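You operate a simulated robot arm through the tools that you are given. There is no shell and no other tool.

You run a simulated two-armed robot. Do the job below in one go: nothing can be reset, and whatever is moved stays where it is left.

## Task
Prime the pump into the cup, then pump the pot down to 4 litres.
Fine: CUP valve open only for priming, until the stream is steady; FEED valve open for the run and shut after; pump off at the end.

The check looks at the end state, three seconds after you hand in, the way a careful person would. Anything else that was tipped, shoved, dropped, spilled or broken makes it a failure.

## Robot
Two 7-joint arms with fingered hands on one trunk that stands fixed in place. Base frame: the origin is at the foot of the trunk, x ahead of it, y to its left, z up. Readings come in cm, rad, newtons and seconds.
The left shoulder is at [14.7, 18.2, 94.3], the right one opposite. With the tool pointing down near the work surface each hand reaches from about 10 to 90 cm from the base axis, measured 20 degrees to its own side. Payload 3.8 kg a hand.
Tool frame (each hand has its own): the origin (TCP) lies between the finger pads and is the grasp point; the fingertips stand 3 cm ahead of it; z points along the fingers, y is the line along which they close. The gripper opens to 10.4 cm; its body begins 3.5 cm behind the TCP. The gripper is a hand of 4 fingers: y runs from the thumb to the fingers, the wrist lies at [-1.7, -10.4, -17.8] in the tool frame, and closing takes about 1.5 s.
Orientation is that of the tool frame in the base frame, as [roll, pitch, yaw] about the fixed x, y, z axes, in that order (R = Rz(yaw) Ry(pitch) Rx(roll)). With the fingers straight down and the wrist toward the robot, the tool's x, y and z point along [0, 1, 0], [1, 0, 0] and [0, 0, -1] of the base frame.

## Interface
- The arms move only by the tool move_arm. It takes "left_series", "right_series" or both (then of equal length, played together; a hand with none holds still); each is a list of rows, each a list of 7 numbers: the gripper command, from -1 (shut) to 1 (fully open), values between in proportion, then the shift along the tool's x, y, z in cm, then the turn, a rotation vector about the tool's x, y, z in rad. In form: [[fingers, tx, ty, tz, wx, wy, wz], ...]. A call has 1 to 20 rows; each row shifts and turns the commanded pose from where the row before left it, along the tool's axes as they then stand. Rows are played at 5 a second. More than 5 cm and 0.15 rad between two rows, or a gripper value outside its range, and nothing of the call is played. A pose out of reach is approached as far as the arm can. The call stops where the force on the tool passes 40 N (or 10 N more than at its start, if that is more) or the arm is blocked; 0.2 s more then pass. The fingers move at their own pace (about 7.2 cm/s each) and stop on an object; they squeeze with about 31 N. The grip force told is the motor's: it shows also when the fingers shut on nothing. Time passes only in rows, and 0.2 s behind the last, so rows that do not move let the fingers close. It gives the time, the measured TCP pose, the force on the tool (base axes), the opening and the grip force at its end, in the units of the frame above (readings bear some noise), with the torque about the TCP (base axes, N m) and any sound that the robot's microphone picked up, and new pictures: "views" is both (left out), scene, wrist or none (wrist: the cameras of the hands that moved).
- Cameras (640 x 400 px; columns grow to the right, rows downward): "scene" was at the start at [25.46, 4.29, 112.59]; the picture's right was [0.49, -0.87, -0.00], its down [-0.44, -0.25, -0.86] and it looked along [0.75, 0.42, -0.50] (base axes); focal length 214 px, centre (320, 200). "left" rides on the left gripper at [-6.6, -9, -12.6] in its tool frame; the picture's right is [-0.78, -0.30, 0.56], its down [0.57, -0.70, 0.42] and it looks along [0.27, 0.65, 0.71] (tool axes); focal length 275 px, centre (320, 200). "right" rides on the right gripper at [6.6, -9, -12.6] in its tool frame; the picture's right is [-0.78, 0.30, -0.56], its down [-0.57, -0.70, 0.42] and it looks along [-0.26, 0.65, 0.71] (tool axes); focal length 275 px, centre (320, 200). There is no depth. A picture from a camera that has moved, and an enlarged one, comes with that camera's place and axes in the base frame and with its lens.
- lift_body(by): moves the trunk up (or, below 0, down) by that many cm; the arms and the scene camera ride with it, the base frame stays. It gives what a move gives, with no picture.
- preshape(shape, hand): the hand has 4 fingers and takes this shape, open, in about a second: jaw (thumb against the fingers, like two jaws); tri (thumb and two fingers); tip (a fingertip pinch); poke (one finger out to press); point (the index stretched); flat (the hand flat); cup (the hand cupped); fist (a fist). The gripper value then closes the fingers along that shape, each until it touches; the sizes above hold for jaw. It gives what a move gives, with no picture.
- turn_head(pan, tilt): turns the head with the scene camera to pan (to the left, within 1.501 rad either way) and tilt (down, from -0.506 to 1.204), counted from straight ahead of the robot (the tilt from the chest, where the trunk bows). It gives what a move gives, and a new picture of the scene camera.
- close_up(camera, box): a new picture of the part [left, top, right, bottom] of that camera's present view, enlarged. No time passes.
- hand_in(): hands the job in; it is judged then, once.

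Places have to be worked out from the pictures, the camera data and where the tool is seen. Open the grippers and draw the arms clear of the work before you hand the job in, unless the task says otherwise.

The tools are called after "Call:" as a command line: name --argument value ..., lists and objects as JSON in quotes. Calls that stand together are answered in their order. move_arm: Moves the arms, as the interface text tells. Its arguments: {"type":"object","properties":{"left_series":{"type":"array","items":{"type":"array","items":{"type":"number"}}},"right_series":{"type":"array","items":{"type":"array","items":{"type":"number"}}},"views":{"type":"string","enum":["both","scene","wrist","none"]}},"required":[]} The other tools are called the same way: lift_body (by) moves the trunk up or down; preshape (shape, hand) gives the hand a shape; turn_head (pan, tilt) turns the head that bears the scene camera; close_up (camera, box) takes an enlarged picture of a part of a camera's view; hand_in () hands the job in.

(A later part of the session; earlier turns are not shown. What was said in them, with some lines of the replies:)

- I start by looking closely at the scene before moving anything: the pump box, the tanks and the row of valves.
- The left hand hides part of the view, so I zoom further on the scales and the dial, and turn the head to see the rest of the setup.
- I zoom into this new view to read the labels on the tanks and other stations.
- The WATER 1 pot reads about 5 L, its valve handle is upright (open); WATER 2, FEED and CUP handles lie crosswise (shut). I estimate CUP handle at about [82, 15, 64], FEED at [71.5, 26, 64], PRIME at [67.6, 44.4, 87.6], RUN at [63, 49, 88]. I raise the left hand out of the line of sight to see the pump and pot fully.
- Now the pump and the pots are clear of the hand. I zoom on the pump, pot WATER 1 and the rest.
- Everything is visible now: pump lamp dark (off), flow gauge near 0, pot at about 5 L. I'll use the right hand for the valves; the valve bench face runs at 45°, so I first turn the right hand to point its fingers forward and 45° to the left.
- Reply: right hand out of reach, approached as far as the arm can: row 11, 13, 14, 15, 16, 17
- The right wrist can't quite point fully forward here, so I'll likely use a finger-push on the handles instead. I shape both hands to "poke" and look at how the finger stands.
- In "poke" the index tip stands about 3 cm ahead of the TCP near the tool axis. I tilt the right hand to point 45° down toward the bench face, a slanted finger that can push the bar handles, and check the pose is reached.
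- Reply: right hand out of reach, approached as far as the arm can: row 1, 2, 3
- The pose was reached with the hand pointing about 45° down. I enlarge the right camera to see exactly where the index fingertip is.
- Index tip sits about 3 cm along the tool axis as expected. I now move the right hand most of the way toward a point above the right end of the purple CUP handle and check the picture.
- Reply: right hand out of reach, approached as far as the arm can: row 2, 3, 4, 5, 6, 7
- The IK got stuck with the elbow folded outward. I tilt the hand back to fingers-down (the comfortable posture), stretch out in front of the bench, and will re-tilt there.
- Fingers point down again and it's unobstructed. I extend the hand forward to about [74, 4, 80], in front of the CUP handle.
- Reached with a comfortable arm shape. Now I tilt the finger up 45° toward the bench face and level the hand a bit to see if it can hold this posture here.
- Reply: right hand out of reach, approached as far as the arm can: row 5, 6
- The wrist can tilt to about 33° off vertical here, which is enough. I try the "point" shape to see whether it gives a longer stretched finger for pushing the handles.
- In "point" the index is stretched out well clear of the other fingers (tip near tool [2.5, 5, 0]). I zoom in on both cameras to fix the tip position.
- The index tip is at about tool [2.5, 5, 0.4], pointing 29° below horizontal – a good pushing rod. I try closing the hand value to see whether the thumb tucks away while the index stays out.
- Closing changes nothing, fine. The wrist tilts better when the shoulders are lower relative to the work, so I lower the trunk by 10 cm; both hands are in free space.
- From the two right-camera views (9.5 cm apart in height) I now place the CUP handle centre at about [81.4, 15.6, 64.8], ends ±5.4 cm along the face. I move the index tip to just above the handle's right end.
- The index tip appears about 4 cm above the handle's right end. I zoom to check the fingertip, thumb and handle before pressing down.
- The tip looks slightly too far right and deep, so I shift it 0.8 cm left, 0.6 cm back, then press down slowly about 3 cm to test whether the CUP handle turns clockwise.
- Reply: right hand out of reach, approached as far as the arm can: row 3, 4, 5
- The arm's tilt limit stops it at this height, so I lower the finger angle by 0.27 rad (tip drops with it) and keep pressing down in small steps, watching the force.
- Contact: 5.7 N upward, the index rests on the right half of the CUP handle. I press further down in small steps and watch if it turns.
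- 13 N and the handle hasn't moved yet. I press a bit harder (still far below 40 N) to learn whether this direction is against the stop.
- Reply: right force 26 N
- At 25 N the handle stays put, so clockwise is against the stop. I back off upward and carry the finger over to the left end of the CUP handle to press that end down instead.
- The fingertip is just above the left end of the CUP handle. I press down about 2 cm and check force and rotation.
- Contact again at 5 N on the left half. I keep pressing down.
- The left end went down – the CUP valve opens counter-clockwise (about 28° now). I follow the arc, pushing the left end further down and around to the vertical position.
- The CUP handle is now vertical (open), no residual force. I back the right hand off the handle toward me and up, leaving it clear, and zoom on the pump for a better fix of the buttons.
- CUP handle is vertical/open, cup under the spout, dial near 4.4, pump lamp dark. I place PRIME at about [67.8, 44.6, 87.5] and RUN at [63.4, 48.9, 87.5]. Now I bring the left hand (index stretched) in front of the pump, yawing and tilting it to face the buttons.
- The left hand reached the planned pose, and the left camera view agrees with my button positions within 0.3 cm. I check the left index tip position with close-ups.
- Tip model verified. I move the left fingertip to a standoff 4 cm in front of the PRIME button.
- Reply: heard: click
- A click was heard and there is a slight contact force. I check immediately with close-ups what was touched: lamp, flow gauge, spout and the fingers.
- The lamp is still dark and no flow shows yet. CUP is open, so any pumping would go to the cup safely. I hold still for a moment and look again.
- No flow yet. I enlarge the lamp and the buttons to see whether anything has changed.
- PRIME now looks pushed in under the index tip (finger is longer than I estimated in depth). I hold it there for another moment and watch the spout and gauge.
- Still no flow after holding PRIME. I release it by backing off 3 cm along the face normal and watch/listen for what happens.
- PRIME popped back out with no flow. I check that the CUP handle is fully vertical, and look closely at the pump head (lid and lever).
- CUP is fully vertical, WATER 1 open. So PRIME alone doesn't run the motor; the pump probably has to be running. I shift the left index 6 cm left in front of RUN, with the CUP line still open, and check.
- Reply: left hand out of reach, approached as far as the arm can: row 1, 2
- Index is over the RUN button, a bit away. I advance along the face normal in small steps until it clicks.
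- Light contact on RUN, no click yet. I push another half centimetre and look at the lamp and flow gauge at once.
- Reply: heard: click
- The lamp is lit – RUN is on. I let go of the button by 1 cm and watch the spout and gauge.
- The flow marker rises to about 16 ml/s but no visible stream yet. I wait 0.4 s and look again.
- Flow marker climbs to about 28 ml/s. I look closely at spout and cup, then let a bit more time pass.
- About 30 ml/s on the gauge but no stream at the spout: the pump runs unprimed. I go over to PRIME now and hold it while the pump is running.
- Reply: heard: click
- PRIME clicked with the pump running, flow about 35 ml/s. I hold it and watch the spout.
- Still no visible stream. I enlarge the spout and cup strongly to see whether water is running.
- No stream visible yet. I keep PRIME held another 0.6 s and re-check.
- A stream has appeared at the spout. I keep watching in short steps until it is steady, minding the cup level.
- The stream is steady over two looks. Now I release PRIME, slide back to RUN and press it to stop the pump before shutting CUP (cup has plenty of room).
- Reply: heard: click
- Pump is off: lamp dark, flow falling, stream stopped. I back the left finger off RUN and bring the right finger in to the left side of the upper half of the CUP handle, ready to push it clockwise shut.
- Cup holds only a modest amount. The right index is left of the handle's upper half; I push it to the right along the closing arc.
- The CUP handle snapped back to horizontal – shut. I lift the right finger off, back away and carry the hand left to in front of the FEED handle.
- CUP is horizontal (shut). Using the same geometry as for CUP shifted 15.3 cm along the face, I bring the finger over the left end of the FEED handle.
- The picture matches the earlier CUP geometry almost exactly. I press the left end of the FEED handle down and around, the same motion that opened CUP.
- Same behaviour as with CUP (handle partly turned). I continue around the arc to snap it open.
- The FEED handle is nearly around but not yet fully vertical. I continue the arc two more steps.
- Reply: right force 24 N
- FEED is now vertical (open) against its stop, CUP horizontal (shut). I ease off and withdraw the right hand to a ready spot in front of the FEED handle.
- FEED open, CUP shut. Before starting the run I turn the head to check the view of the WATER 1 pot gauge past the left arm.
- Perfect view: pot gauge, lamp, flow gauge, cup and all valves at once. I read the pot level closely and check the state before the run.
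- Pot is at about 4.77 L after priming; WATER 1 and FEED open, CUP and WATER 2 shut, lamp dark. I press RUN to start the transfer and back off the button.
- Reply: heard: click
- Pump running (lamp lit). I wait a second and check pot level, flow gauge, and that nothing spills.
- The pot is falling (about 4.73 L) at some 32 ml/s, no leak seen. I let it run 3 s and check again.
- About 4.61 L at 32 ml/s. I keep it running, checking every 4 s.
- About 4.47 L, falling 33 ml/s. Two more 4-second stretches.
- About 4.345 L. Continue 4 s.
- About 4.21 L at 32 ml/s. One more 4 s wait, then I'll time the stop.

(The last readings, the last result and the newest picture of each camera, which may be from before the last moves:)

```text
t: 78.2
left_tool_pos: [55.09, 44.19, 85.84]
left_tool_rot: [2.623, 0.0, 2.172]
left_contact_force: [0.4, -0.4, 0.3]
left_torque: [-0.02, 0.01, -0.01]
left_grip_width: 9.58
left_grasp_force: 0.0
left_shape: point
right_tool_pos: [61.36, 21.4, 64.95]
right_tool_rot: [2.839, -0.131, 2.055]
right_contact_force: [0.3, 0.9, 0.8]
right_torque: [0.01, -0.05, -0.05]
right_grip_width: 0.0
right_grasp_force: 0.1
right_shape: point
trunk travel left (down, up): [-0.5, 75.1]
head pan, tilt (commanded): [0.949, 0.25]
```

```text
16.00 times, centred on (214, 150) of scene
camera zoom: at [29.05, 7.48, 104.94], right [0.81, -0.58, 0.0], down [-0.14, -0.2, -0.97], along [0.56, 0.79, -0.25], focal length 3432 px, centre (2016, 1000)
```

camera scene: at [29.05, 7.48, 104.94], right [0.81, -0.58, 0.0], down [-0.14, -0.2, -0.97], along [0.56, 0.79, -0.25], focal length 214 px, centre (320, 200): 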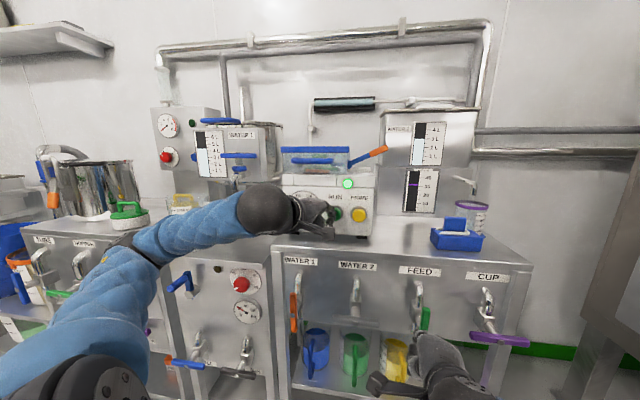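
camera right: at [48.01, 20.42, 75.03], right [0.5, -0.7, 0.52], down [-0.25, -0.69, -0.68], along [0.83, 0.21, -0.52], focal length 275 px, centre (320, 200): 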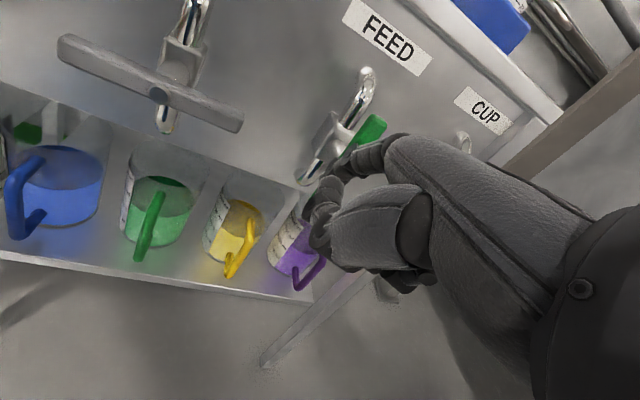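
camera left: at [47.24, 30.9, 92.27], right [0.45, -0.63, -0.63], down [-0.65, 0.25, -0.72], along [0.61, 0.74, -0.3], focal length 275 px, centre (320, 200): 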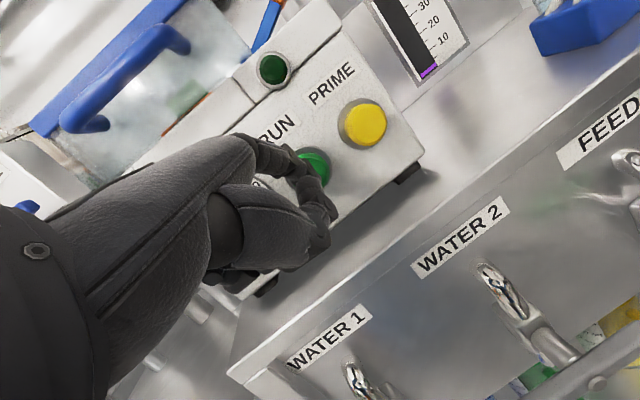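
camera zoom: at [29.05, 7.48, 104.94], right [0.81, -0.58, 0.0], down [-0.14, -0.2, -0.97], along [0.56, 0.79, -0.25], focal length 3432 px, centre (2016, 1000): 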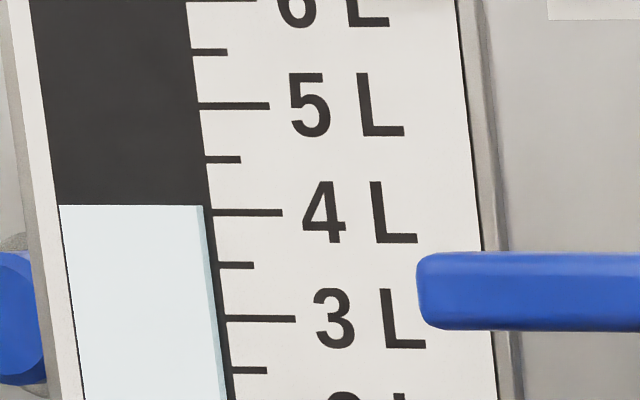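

Pot at about 4.065 L. Allowing for press time and run-down, I wait 6 rows, then press RUN off and release.

Call:
move_arm --left_series '[[1, 0, 0, 0, 0, 0, 0], [1, 0, 0, 0, 0, 0, 0], [1, 0, 0, 0, 0, 0, 0], [1, 0, 0, 0, 0, 0, 0], [1, 0, 0, 0, 0, 0, 0], [1, 0, 0, 0, 0, 0, 0], [1, 0.15, 0.68, 0.39, 0, 0, 0], [1, 0.13, 0.6, 0.34, 0, 0, 0], [1, -0.28, -1.28, -0.73, 0, 0, 0]]' --views "scene"

Call:
close_up --camera "scene" --box '[206, 142, 222, 158]'

Call:
close_up --camera "scene" --box '[280, 100, 500, 250]'

```text
t: 80.2
left_tool_pos: [55.15, 44.33, 85.86]
left_tool_rot: [2.621, 0.0, 2.172]
left_contact_force: [1.2, -0.6, 0.3]
left_torque: [0.02, 0.0, -0.02]
left_grip_width: 9.59
left_grasp_force: 0.0
left_shape: point
right_tool_pos: [61.4, 21.3, 64.98]
right_tool_rot: [2.837, -0.128, 2.054]
right_contact_force: [0.2, -0.8, -0.1]
right_torque: [-0.03, 0.01, -0.02]
right_grip_width: 0.0
right_grasp_force: 0.1
right_shape: point
trunk travel left (down, up): [-0.5, 75.1]
head pan, tilt (commanded): [0.949, 0.25]
heard: click
camera scene: at [29.04, 7.48, 104.94], right [0.81, -0.58, 0.0], down [-0.14, -0.2, -0.97], along [0.56, 0.79, -0.25], focal length 214 px, centre (320, 200)
```

scene: 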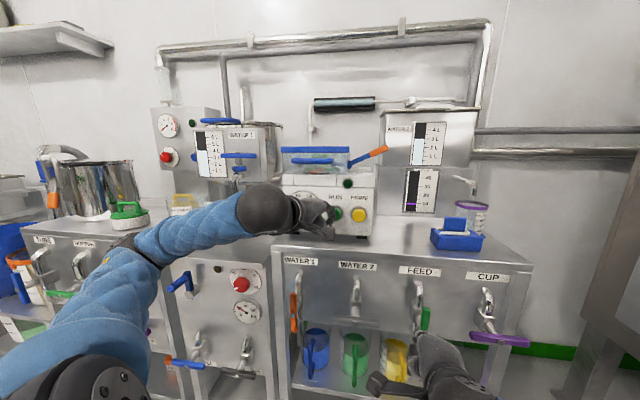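

```text
16.00 times, centred on (214, 150) of scene
camera zoom: at [29.04, 7.48, 104.94], right [0.81, -0.58, 0.0], down [-0.14, -0.2, -0.97], along [0.56, 0.79, -0.25], focal length 3432 px, centre (2016, 1000)
```

zoom: 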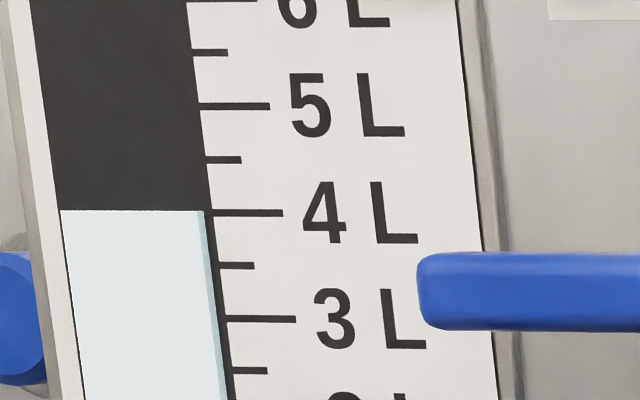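

```text
2.67 times, centred on (390, 175) of scene
camera zoom: at [29.04, 7.48, 104.94], right [0.81, -0.58, 0.0], down [-0.14, -0.2, -0.97], along [0.56, 0.79, -0.25], focal length 572 px, centre (133, 267)
```

zoom: 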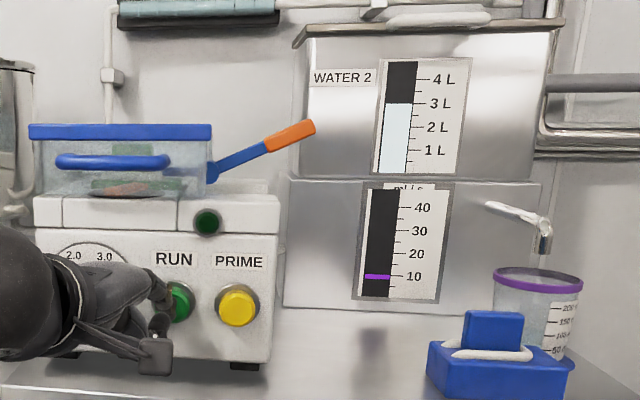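

Pump is off (lamp dark), the pot reads about 4.02 L with the flow dying out. Now I bring the right finger in to the left of the FEED handle's upper half to shut it.

Call:
move_arm --right_series '[[1, 0.72, 2.19, 0.52, 0, 0, 0], [1, 0.72, 2.19, 0.52, 0, 0, 0], [1, 0, 0, 0, 0, 0, 0]]' --views "both"

Call:
close_up --camera "scene" --box '[370, 260, 490, 370]'

Call:
close_up --camera "scene" --box '[206, 142, 222, 158]'

```text
t: 81.0
left_tool_pos: [55.12, 44.29, 85.97]
left_tool_rot: [2.621, 0.0, 2.171]
left_contact_force: [-0.3, 0.2, -0.8]
left_torque: [0.0, -0.03, 0.02]
left_grip_width: 9.6
left_grasp_force: 0.0
left_shape: point
right_tool_pos: [64.71, 24.76, 65.41]
right_tool_rot: [2.84, -0.132, 2.053]
right_contact_force: [-0.8, -0.4, -0.3]
right_torque: [-0.03, -0.01, 0.01]
right_grip_width: 0.0
right_grasp_force: 0.1
right_shape: point
trunk travel left (down, up): [-0.5, 75.1]
head pan, tilt (commanded): [0.949, 0.25]
camera scene: at [29.05, 7.48, 104.94], right [0.81, -0.58, 0.0], down [-0.14, -0.2, -0.97], along [0.56, 0.79, -0.25], focal length 214 px, centre (320, 200)
camera right: at [51.35, 23.79, 75.49], right [0.5, -0.7, 0.51], down [-0.25, -0.69, -0.68], along [0.83, 0.21, -0.52], focal length 275 px, centre (320, 200)
```

scene: 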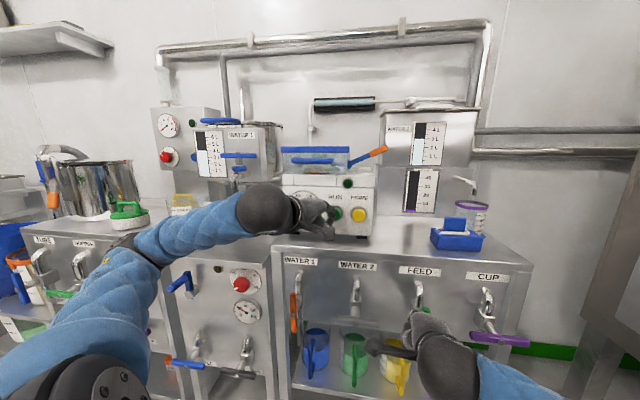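
right: 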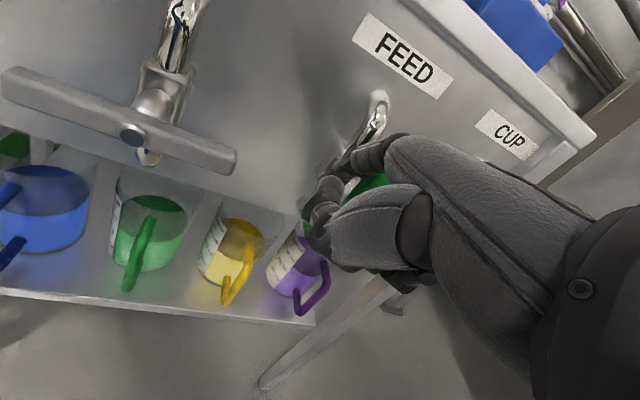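

```text
3.64 times, centred on (430, 315) of scene
camera zoom: at [29.05, 7.48, 104.94], right [0.81, -0.58, 0.0], down [-0.14, -0.2, -0.97], along [0.56, 0.79, -0.25], focal length 780 px, centre (-80, -218)
```

zoom: 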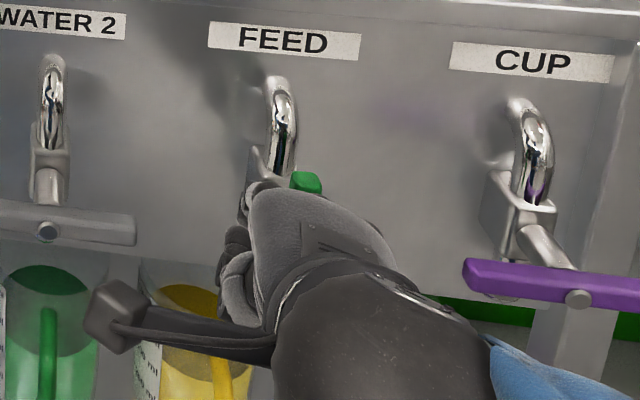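

```text
16.00 times, centred on (214, 150) of scene
camera zoom: at [29.05, 7.48, 104.94], right [0.81, -0.58, 0.0], down [-0.14, -0.2, -0.97], along [0.56, 0.79, -0.25], focal length 3432 px, centre (2016, 1000)
```

zoom: 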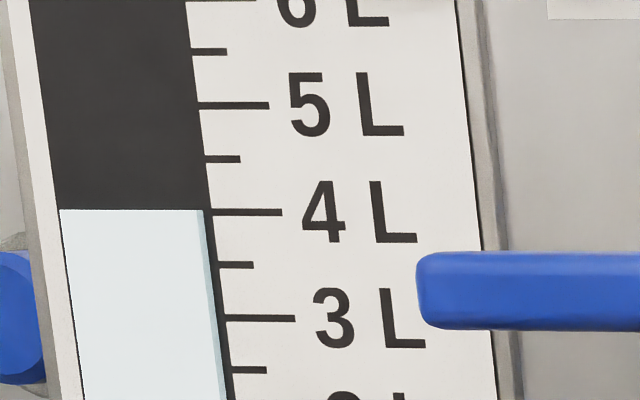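

The pot has settled at about 4.02 L. The geometry matches the CUP case, so I push the FEED handle's top to the right along the closing arc.

Call:
move_arm --right_series '[[1, -1.8, 0.61, -0.07, 0, 0, 0], [1, -1.25, 0.52, -0.35, 0, 0, 0], [1, -1.34, 0.4, 0.1, 0, 0, 0], [1, 0, 0, 0, 0, 0, 0]]' --views "both"

Call:
close_up --camera "scene" --box '[370, 260, 490, 370]'

```text
t: 82.0
left_tool_pos: [55.13, 44.25, 85.92]
left_tool_rot: [2.622, -0.002, 2.173]
left_contact_force: [0.2, 0.0, 0.2]
left_torque: [-0.04, 0.03, 0.0]
left_grip_width: 9.58
left_grasp_force: 0.1
left_shape: point
right_tool_pos: [68.18, 21.12, 65.49]
right_tool_rot: [2.842, -0.128, 2.051]
right_contact_force: [0.9, -1.4, 1.2]
right_torque: [0.01, -0.02, 0.01]
right_grip_width: 0.0
right_grasp_force: 0.1
right_shape: point
trunk travel left (down, up): [-0.5, 75.1]
head pan, tilt (commanded): [0.949, 0.25]
camera scene: at [29.07, 7.46, 104.93], right [0.81, -0.58, 0.0], down [-0.14, -0.2, -0.97], along [0.56, 0.79, -0.25], focal length 214 px, centre (320, 200)
camera right: at [54.81, 20.33, 75.62], right [0.5, -0.7, 0.52], down [-0.26, -0.69, -0.68], along [0.83, 0.21, -0.52], focal length 275 px, centre (320, 200)
```

scene: 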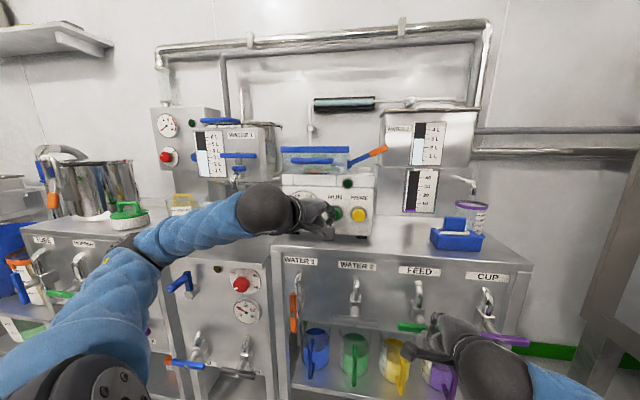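
right: 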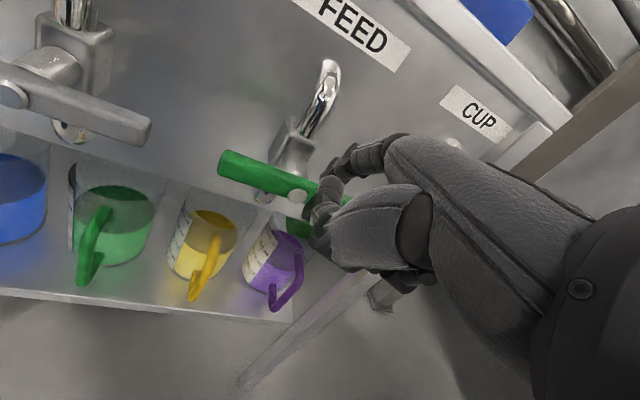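

```text
3.64 times, centred on (430, 315) of scene
camera zoom: at [29.07, 7.46, 104.93], right [0.81, -0.58, 0.0], down [-0.14, -0.2, -0.97], along [0.56, 0.79, -0.25], focal length 780 px, centre (-80, -218)
```

zoom: 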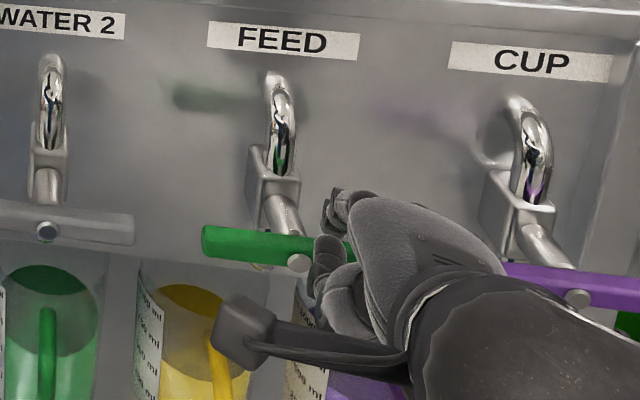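

FEED snapped to horizontal – shut. I withdraw both hands: the right one up and back from the valves, the left one back from the pump and up.

Call:
move_arm --right_series '[[1, 0.26, 0.56, -1.9, 0, 0, 0], [1, -0.75, -2.44, -1.87, 0, 0, 0], [1, -0.88, -2.72, -0.92, 0, 0, 0], [1, -0.88, -2.72, -0.92, 0, 0, 0], [1, -0.88, -2.72, -0.92, 0, 0, 0], [1, 0.39, 0.84, -2.86, 0, 0, 0], [1, 0.39, 0.84, -2.86, 0, 0, 0], [1, 0, 0, 0, 0, 0, 0]]' --left_series '[[1, -0.55, -2.55, -1.47, 0, 0, 0], [1, -0.55, -2.55, -1.47, 0, 0, 0], [1, 0, 1.5, -2.6, 0, 0, 0], [1, 0, 1.5, -2.6, 0, 0, 0], [1, 0, 1.5, -2.6, 0, 0, 0], [1, 0, 1.5, -2.6, 0, 0, 0], [1, 0, 1.5, -2.6, 0, 0, 0], [1, 0, 0, 0, 0, 0, 0]]' --views "both"

Call:
close_up --camera "scene" --box '[270, 240, 540, 390]'

Call:
close_up --camera "scene" --box '[280, 100, 500, 250]'

```text
t: 83.8
left_tool_pos: [54.24, 41.49, 103.32]
left_tool_rot: [2.622, -0.001, 2.173]
left_contact_force: [-0.8, -0.9, -0.6]
left_torque: [0.01, 0.02, -0.02]
left_grip_width: 9.58
left_grasp_force: 0.0
left_shape: point
left hand out of reach, approached as far as the arm can: row 1, 2
right_tool_pos: [59.49, 12.82, 74.47]
right_tool_rot: [2.841, -0.128, 2.054]
right_contact_force: [-0.1, 0.3, 0.5]
right_torque: [-0.01, -0.02, 0.01]
right_grip_width: 0.02
right_grasp_force: 0.1
right_shape: point
trunk travel left (down, up): [-0.5, 75.1]
head pan, tilt (commanded): [0.949, 0.25]
camera scene: at [29.05, 7.46, 104.93], right [0.81, -0.58, 0.0], down [-0.14, -0.2, -0.97], along [0.56, 0.79, -0.25], focal length 214 px, centre (320, 200)
camera right: at [46.09, 11.88, 84.54], right [0.5, -0.7, 0.52], down [-0.25, -0.69, -0.68], along [0.83, 0.21, -0.52], focal length 275 px, centre (320, 200)
camera left: at [46.36, 28.1, 109.83], right [0.45, -0.63, -0.63], down [-0.65, 0.25, -0.72], along [0.61, 0.74, -0.3], focal length 275 px, centre (320, 200)
```

scene: 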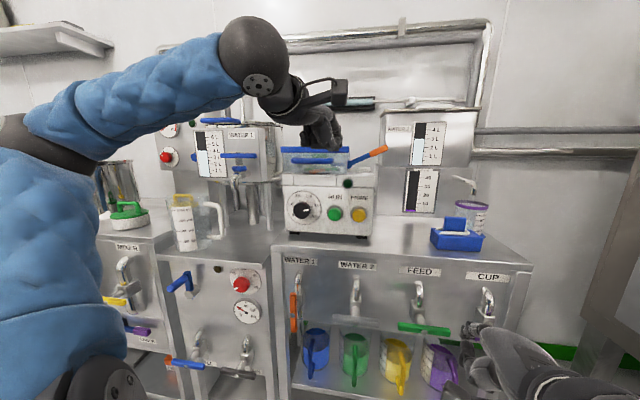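
right: 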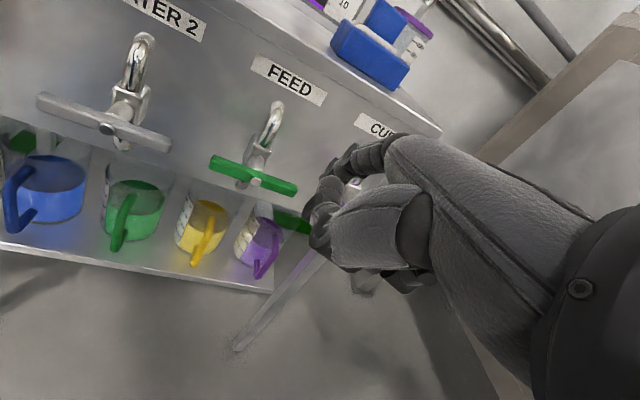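
left: 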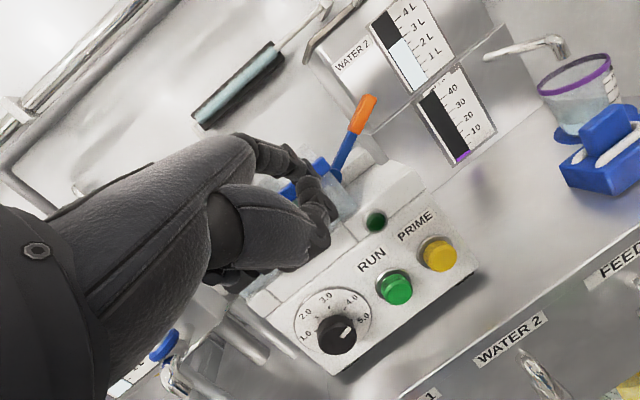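

```text
2.37 times, centred on (405, 315) of scene
camera zoom: at [29.05, 7.46, 104.93], right [0.81, -0.58, 0.0], down [-0.14, -0.2, -0.97], along [0.56, 0.79, -0.25], focal length 508 px, centre (118, -73)
```

zoom: 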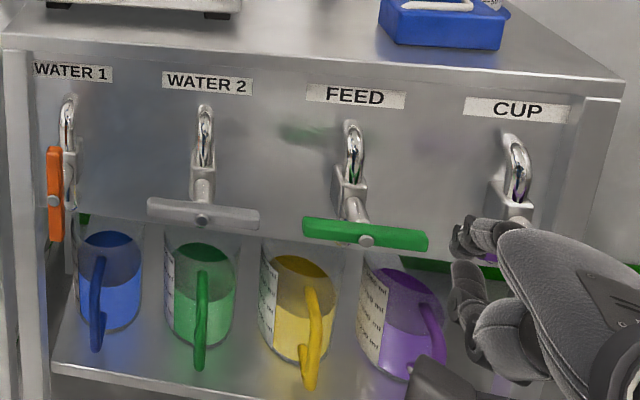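

```text
2.67 times, centred on (390, 175) of scene
camera zoom: at [29.05, 7.46, 104.93], right [0.81, -0.58, 0.0], down [-0.14, -0.2, -0.97], along [0.56, 0.79, -0.25], focal length 572 px, centre (133, 267)
```

zoom: 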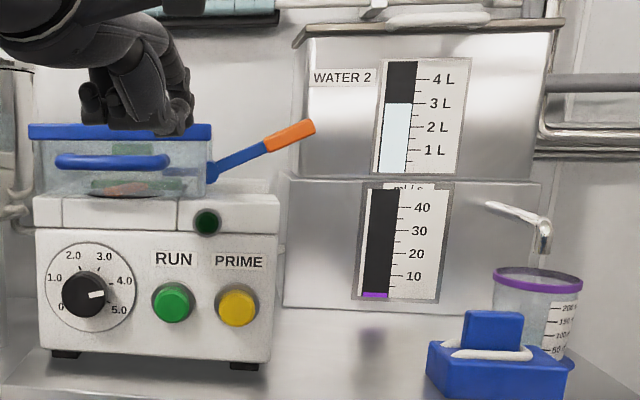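

Everything is in the right state: FEED, CUP and WATER 2 handles horizontal, flow at 0, lamp dark. I draw both arms further clear of the work.

Call:
move_arm --right_series '[[1, -1.83, -2.48, -3.61, 0, 0, 0], [1, -1.83, -2.48, -3.61, 0, 0, 0], [1, -1.83, -2.48, -3.61, 0, 0, 0], [1, -1.83, -2.48, -3.61, 0, 0, 0], [1, 0, 0, 0, 0, 0, 0], [1, 0, 0, 0, 0, 0, 0], [1, 0, 0, 0, 0, 0, 0], [1, 0, 0, 0, 0, 0, 0]]' --left_series '[[1, 0, 1.5, -2.6, 0, 0, 0], [1, 0, 1.5, -2.6, 0, 0, 0], [1, 0, 1.5, -2.6, 0, 0, 0], [1, 2.26, -2.86, -1.65, 0, 0, 0], [1, 2.26, -2.86, -1.65, 0, 0, 0], [1, 2.26, -2.86, -1.65, 0, 0, 0], [1, 0, 0, 0, 0, 0, 0], [1, 0, 0, 0, 0, 0, 0]]' --views "scene"

Call:
preshape --hand "left" --shape "jaw"

Call:
preshape --hand "right" --shape "jaw"

Call:
turn_head --pan 0.8 --tilt 0.4

```text
t: 85.6
left_tool_pos: [42.24, 41.36, 112.46]
left_tool_rot: [2.62, 0.0, 2.171]
left_contact_force: [0.2, -1.0, 0.4]
left_torque: [0.0, 0.01, -0.03]
left_grip_width: 9.58
left_grasp_force: 0.1
left_shape: point
right_tool_pos: [51.4, -1.21, 84.16]
right_tool_rot: [2.837, -0.13, 2.054]
right_contact_force: [-0.5, 0.5, -0.7]
right_torque: [0.0, 0.04, 0.0]
right_grip_width: 0.0
right_grasp_force: 0.1
right_shape: point
trunk travel left (down, up): [-0.5, 75.1]
head pan, tilt (commanded): [0.949, 0.25]
camera scene: at [29.05, 7.47, 104.94], right [0.81, -0.58, 0.0], down [-0.14, -0.2, -0.97], along [0.56, 0.79, -0.25], focal length 214 px, centre (320, 200)
```

scene: 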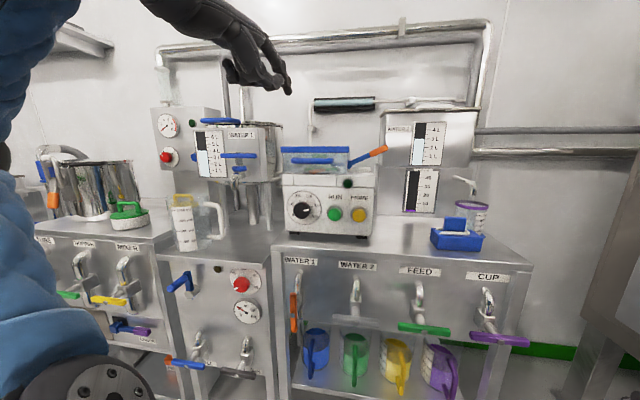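

```text
t: 86.5
left_tool_pos: [42.19, 41.31, 112.39]
left_tool_rot: [2.621, 0.0, 2.17]
left_contact_force: [0.0, 0.0, 0.0]
left_torque: [0.02, 0.03, 0.02]
left_grip_width: 10.35
left_grasp_force: 0.0
left_shape: jaw
right_tool_pos: [51.35, -1.25, 84.19]
right_tool_rot: [2.839, -0.13, 2.053]
right_contact_force: [0.1, 1.0, 0.6]
right_torque: [0.05, -0.02, 0.01]
right_grip_width: 0.02
right_grasp_force: 0.0
right_shape: point
trunk travel left (down, up): [-0.5, 75.1]
head pan, tilt (commanded): [0.949, 0.25]
```

```text
t: 87.4
left_tool_pos: [42.29, 41.5, 112.4]
left_tool_rot: [2.622, 0.001, 2.171]
left_contact_force: [0.2, -0.1, 0.7]
left_torque: [0.01, -0.01, 0.04]
left_grip_width: 10.38
left_grasp_force: 0.1
left_shape: jaw
right_tool_pos: [51.31, -1.1, 84.24]
right_tool_rot: [2.839, -0.132, 2.055]
right_contact_force: [-0.4, -0.4, -0.3]
right_torque: [-0.02, 0.03, 0.01]
right_grip_width: 10.37
right_grasp_force: 0.1
right_shape: jaw
trunk travel left (down, up): [-0.5, 75.1]
head pan, tilt (commanded): [0.949, 0.25]
```

```text
t: 88.1
left_tool_pos: [42.28, 41.37, 112.52]
left_tool_rot: [2.621, 0.0, 2.171]
left_contact_force: [0.1, 0.1, 0.0]
left_torque: [-0.03, 0.0, -0.04]
left_grip_width: 10.38
left_grasp_force: 0.0
left_shape: jaw
right_tool_pos: [51.36, -1.16, 84.11]
right_tool_rot: [2.839, -0.13, 2.056]
right_contact_force: [-0.2, 0.5, -0.4]
right_torque: [0.03, 0.06, 0.0]
right_grip_width: 10.38
right_grasp_force: 0.0
right_shape: jaw
trunk travel left (down, up): [-0.5, 75.1]
head pan, tilt (commanded): [0.799, 0.4]
camera scene: at [30.06, 6.52, 103.55], right [0.72, -0.7, 0.0], down [-0.27, -0.28, -0.92], along [0.64, 0.66, -0.39], focal length 214 px, centre (320, 200)
```

scene: 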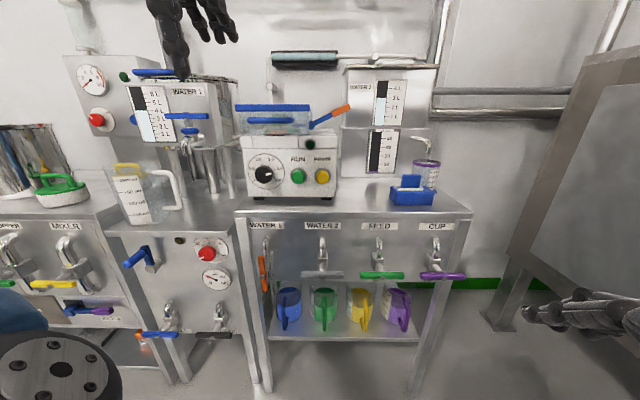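

Both hands are open and clear. A last close check of the pot level, lamp, flow, cup and valve handles before handing in.

Call:
close_up --camera "scene" --box '[135, 80, 185, 150]'

Call:
close_up --camera "scene" --box '[230, 210, 480, 340]'

Call:
close_up --camera "scene" --box '[230, 60, 460, 215]'

```text
5.71 times, centred on (160, 115) of scene
camera zoom: at [30.06, 6.52, 103.55], right [0.72, -0.7, 0.0], down [-0.27, -0.28, -0.92], along [0.64, 0.66, -0.39], focal length 1226 px, centre (1234, 686)
```

zoom: 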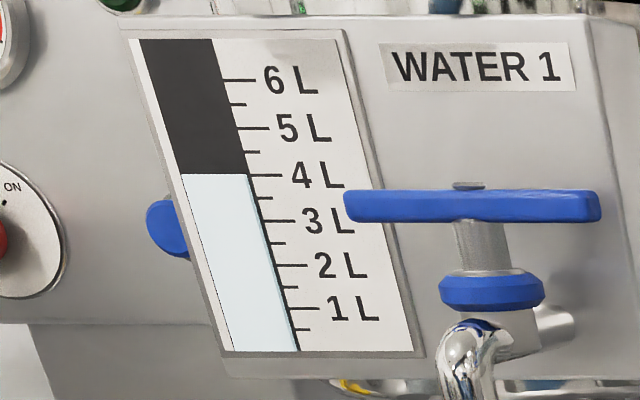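

```text
2.56 times, centred on (355, 275) of scene
camera zoom: at [30.06, 6.52, 103.55], right [0.72, -0.7, 0.0], down [-0.27, -0.28, -0.92], along [0.64, 0.66, -0.39], focal length 549 px, centre (230, 8)
```

zoom: 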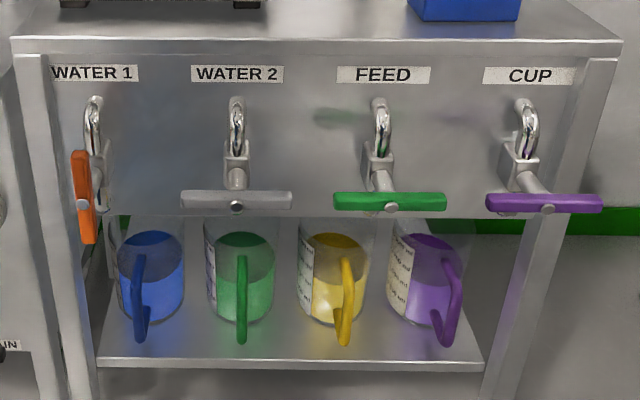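

```text
2.58 times, centred on (345, 138) of scene
camera zoom: at [30.06, 6.52, 103.55], right [0.72, -0.7, 0.0], down [-0.27, -0.28, -0.92], along [0.64, 0.66, -0.39], focal length 554 px, centre (256, 361)
```

zoom: 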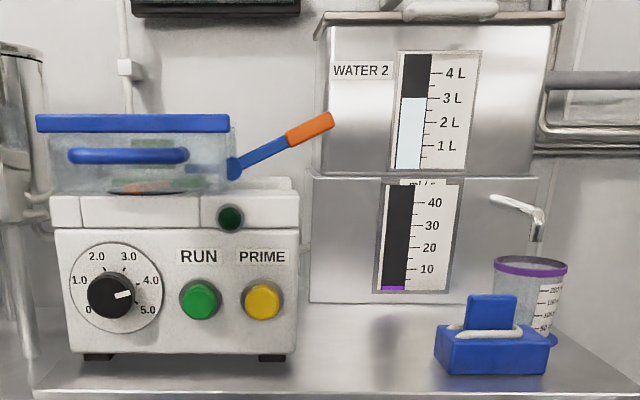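

The final look shows the pot at about 4.0 L, pump lamp dark, flow at zero, and CUP and FEED shut. The primed water is in the cup, and nothing is spilled or displaced. I hand in.

Call:
hand_in

```text
The job is handed in.
```

The pump is primed into the cup, and the WATER 1 pot is pumped down from about 5 L to about 4.02 L on its gauge. I've handed the job in, but the result of the check hasn't come back.

- **Priming:** I opened CUP and pressed PRIME with the pump off first, which gave no flow. PRIME only worked with RUN on. The stream appeared a moment later, and I stopped the pump once it looked the same on two checks 0.4 s apart. The cup took only part of its capacity, roughly 75 to 100 ml, and nothing overflowed.
- **Run:** I shut CUP, opened FEED and ran the pump at about 32 ml/s. I switched it off at the 4 L mark, then shut FEED.
- **End state:** The pump lamp is dark and the flow gauge is at zero. FEED, CUP and WATER 2 are shut. WATER 1 is still open, as I found it.

I saw nothing spilled, tipped or moved. Both hands are open and drawn clear of the bench.
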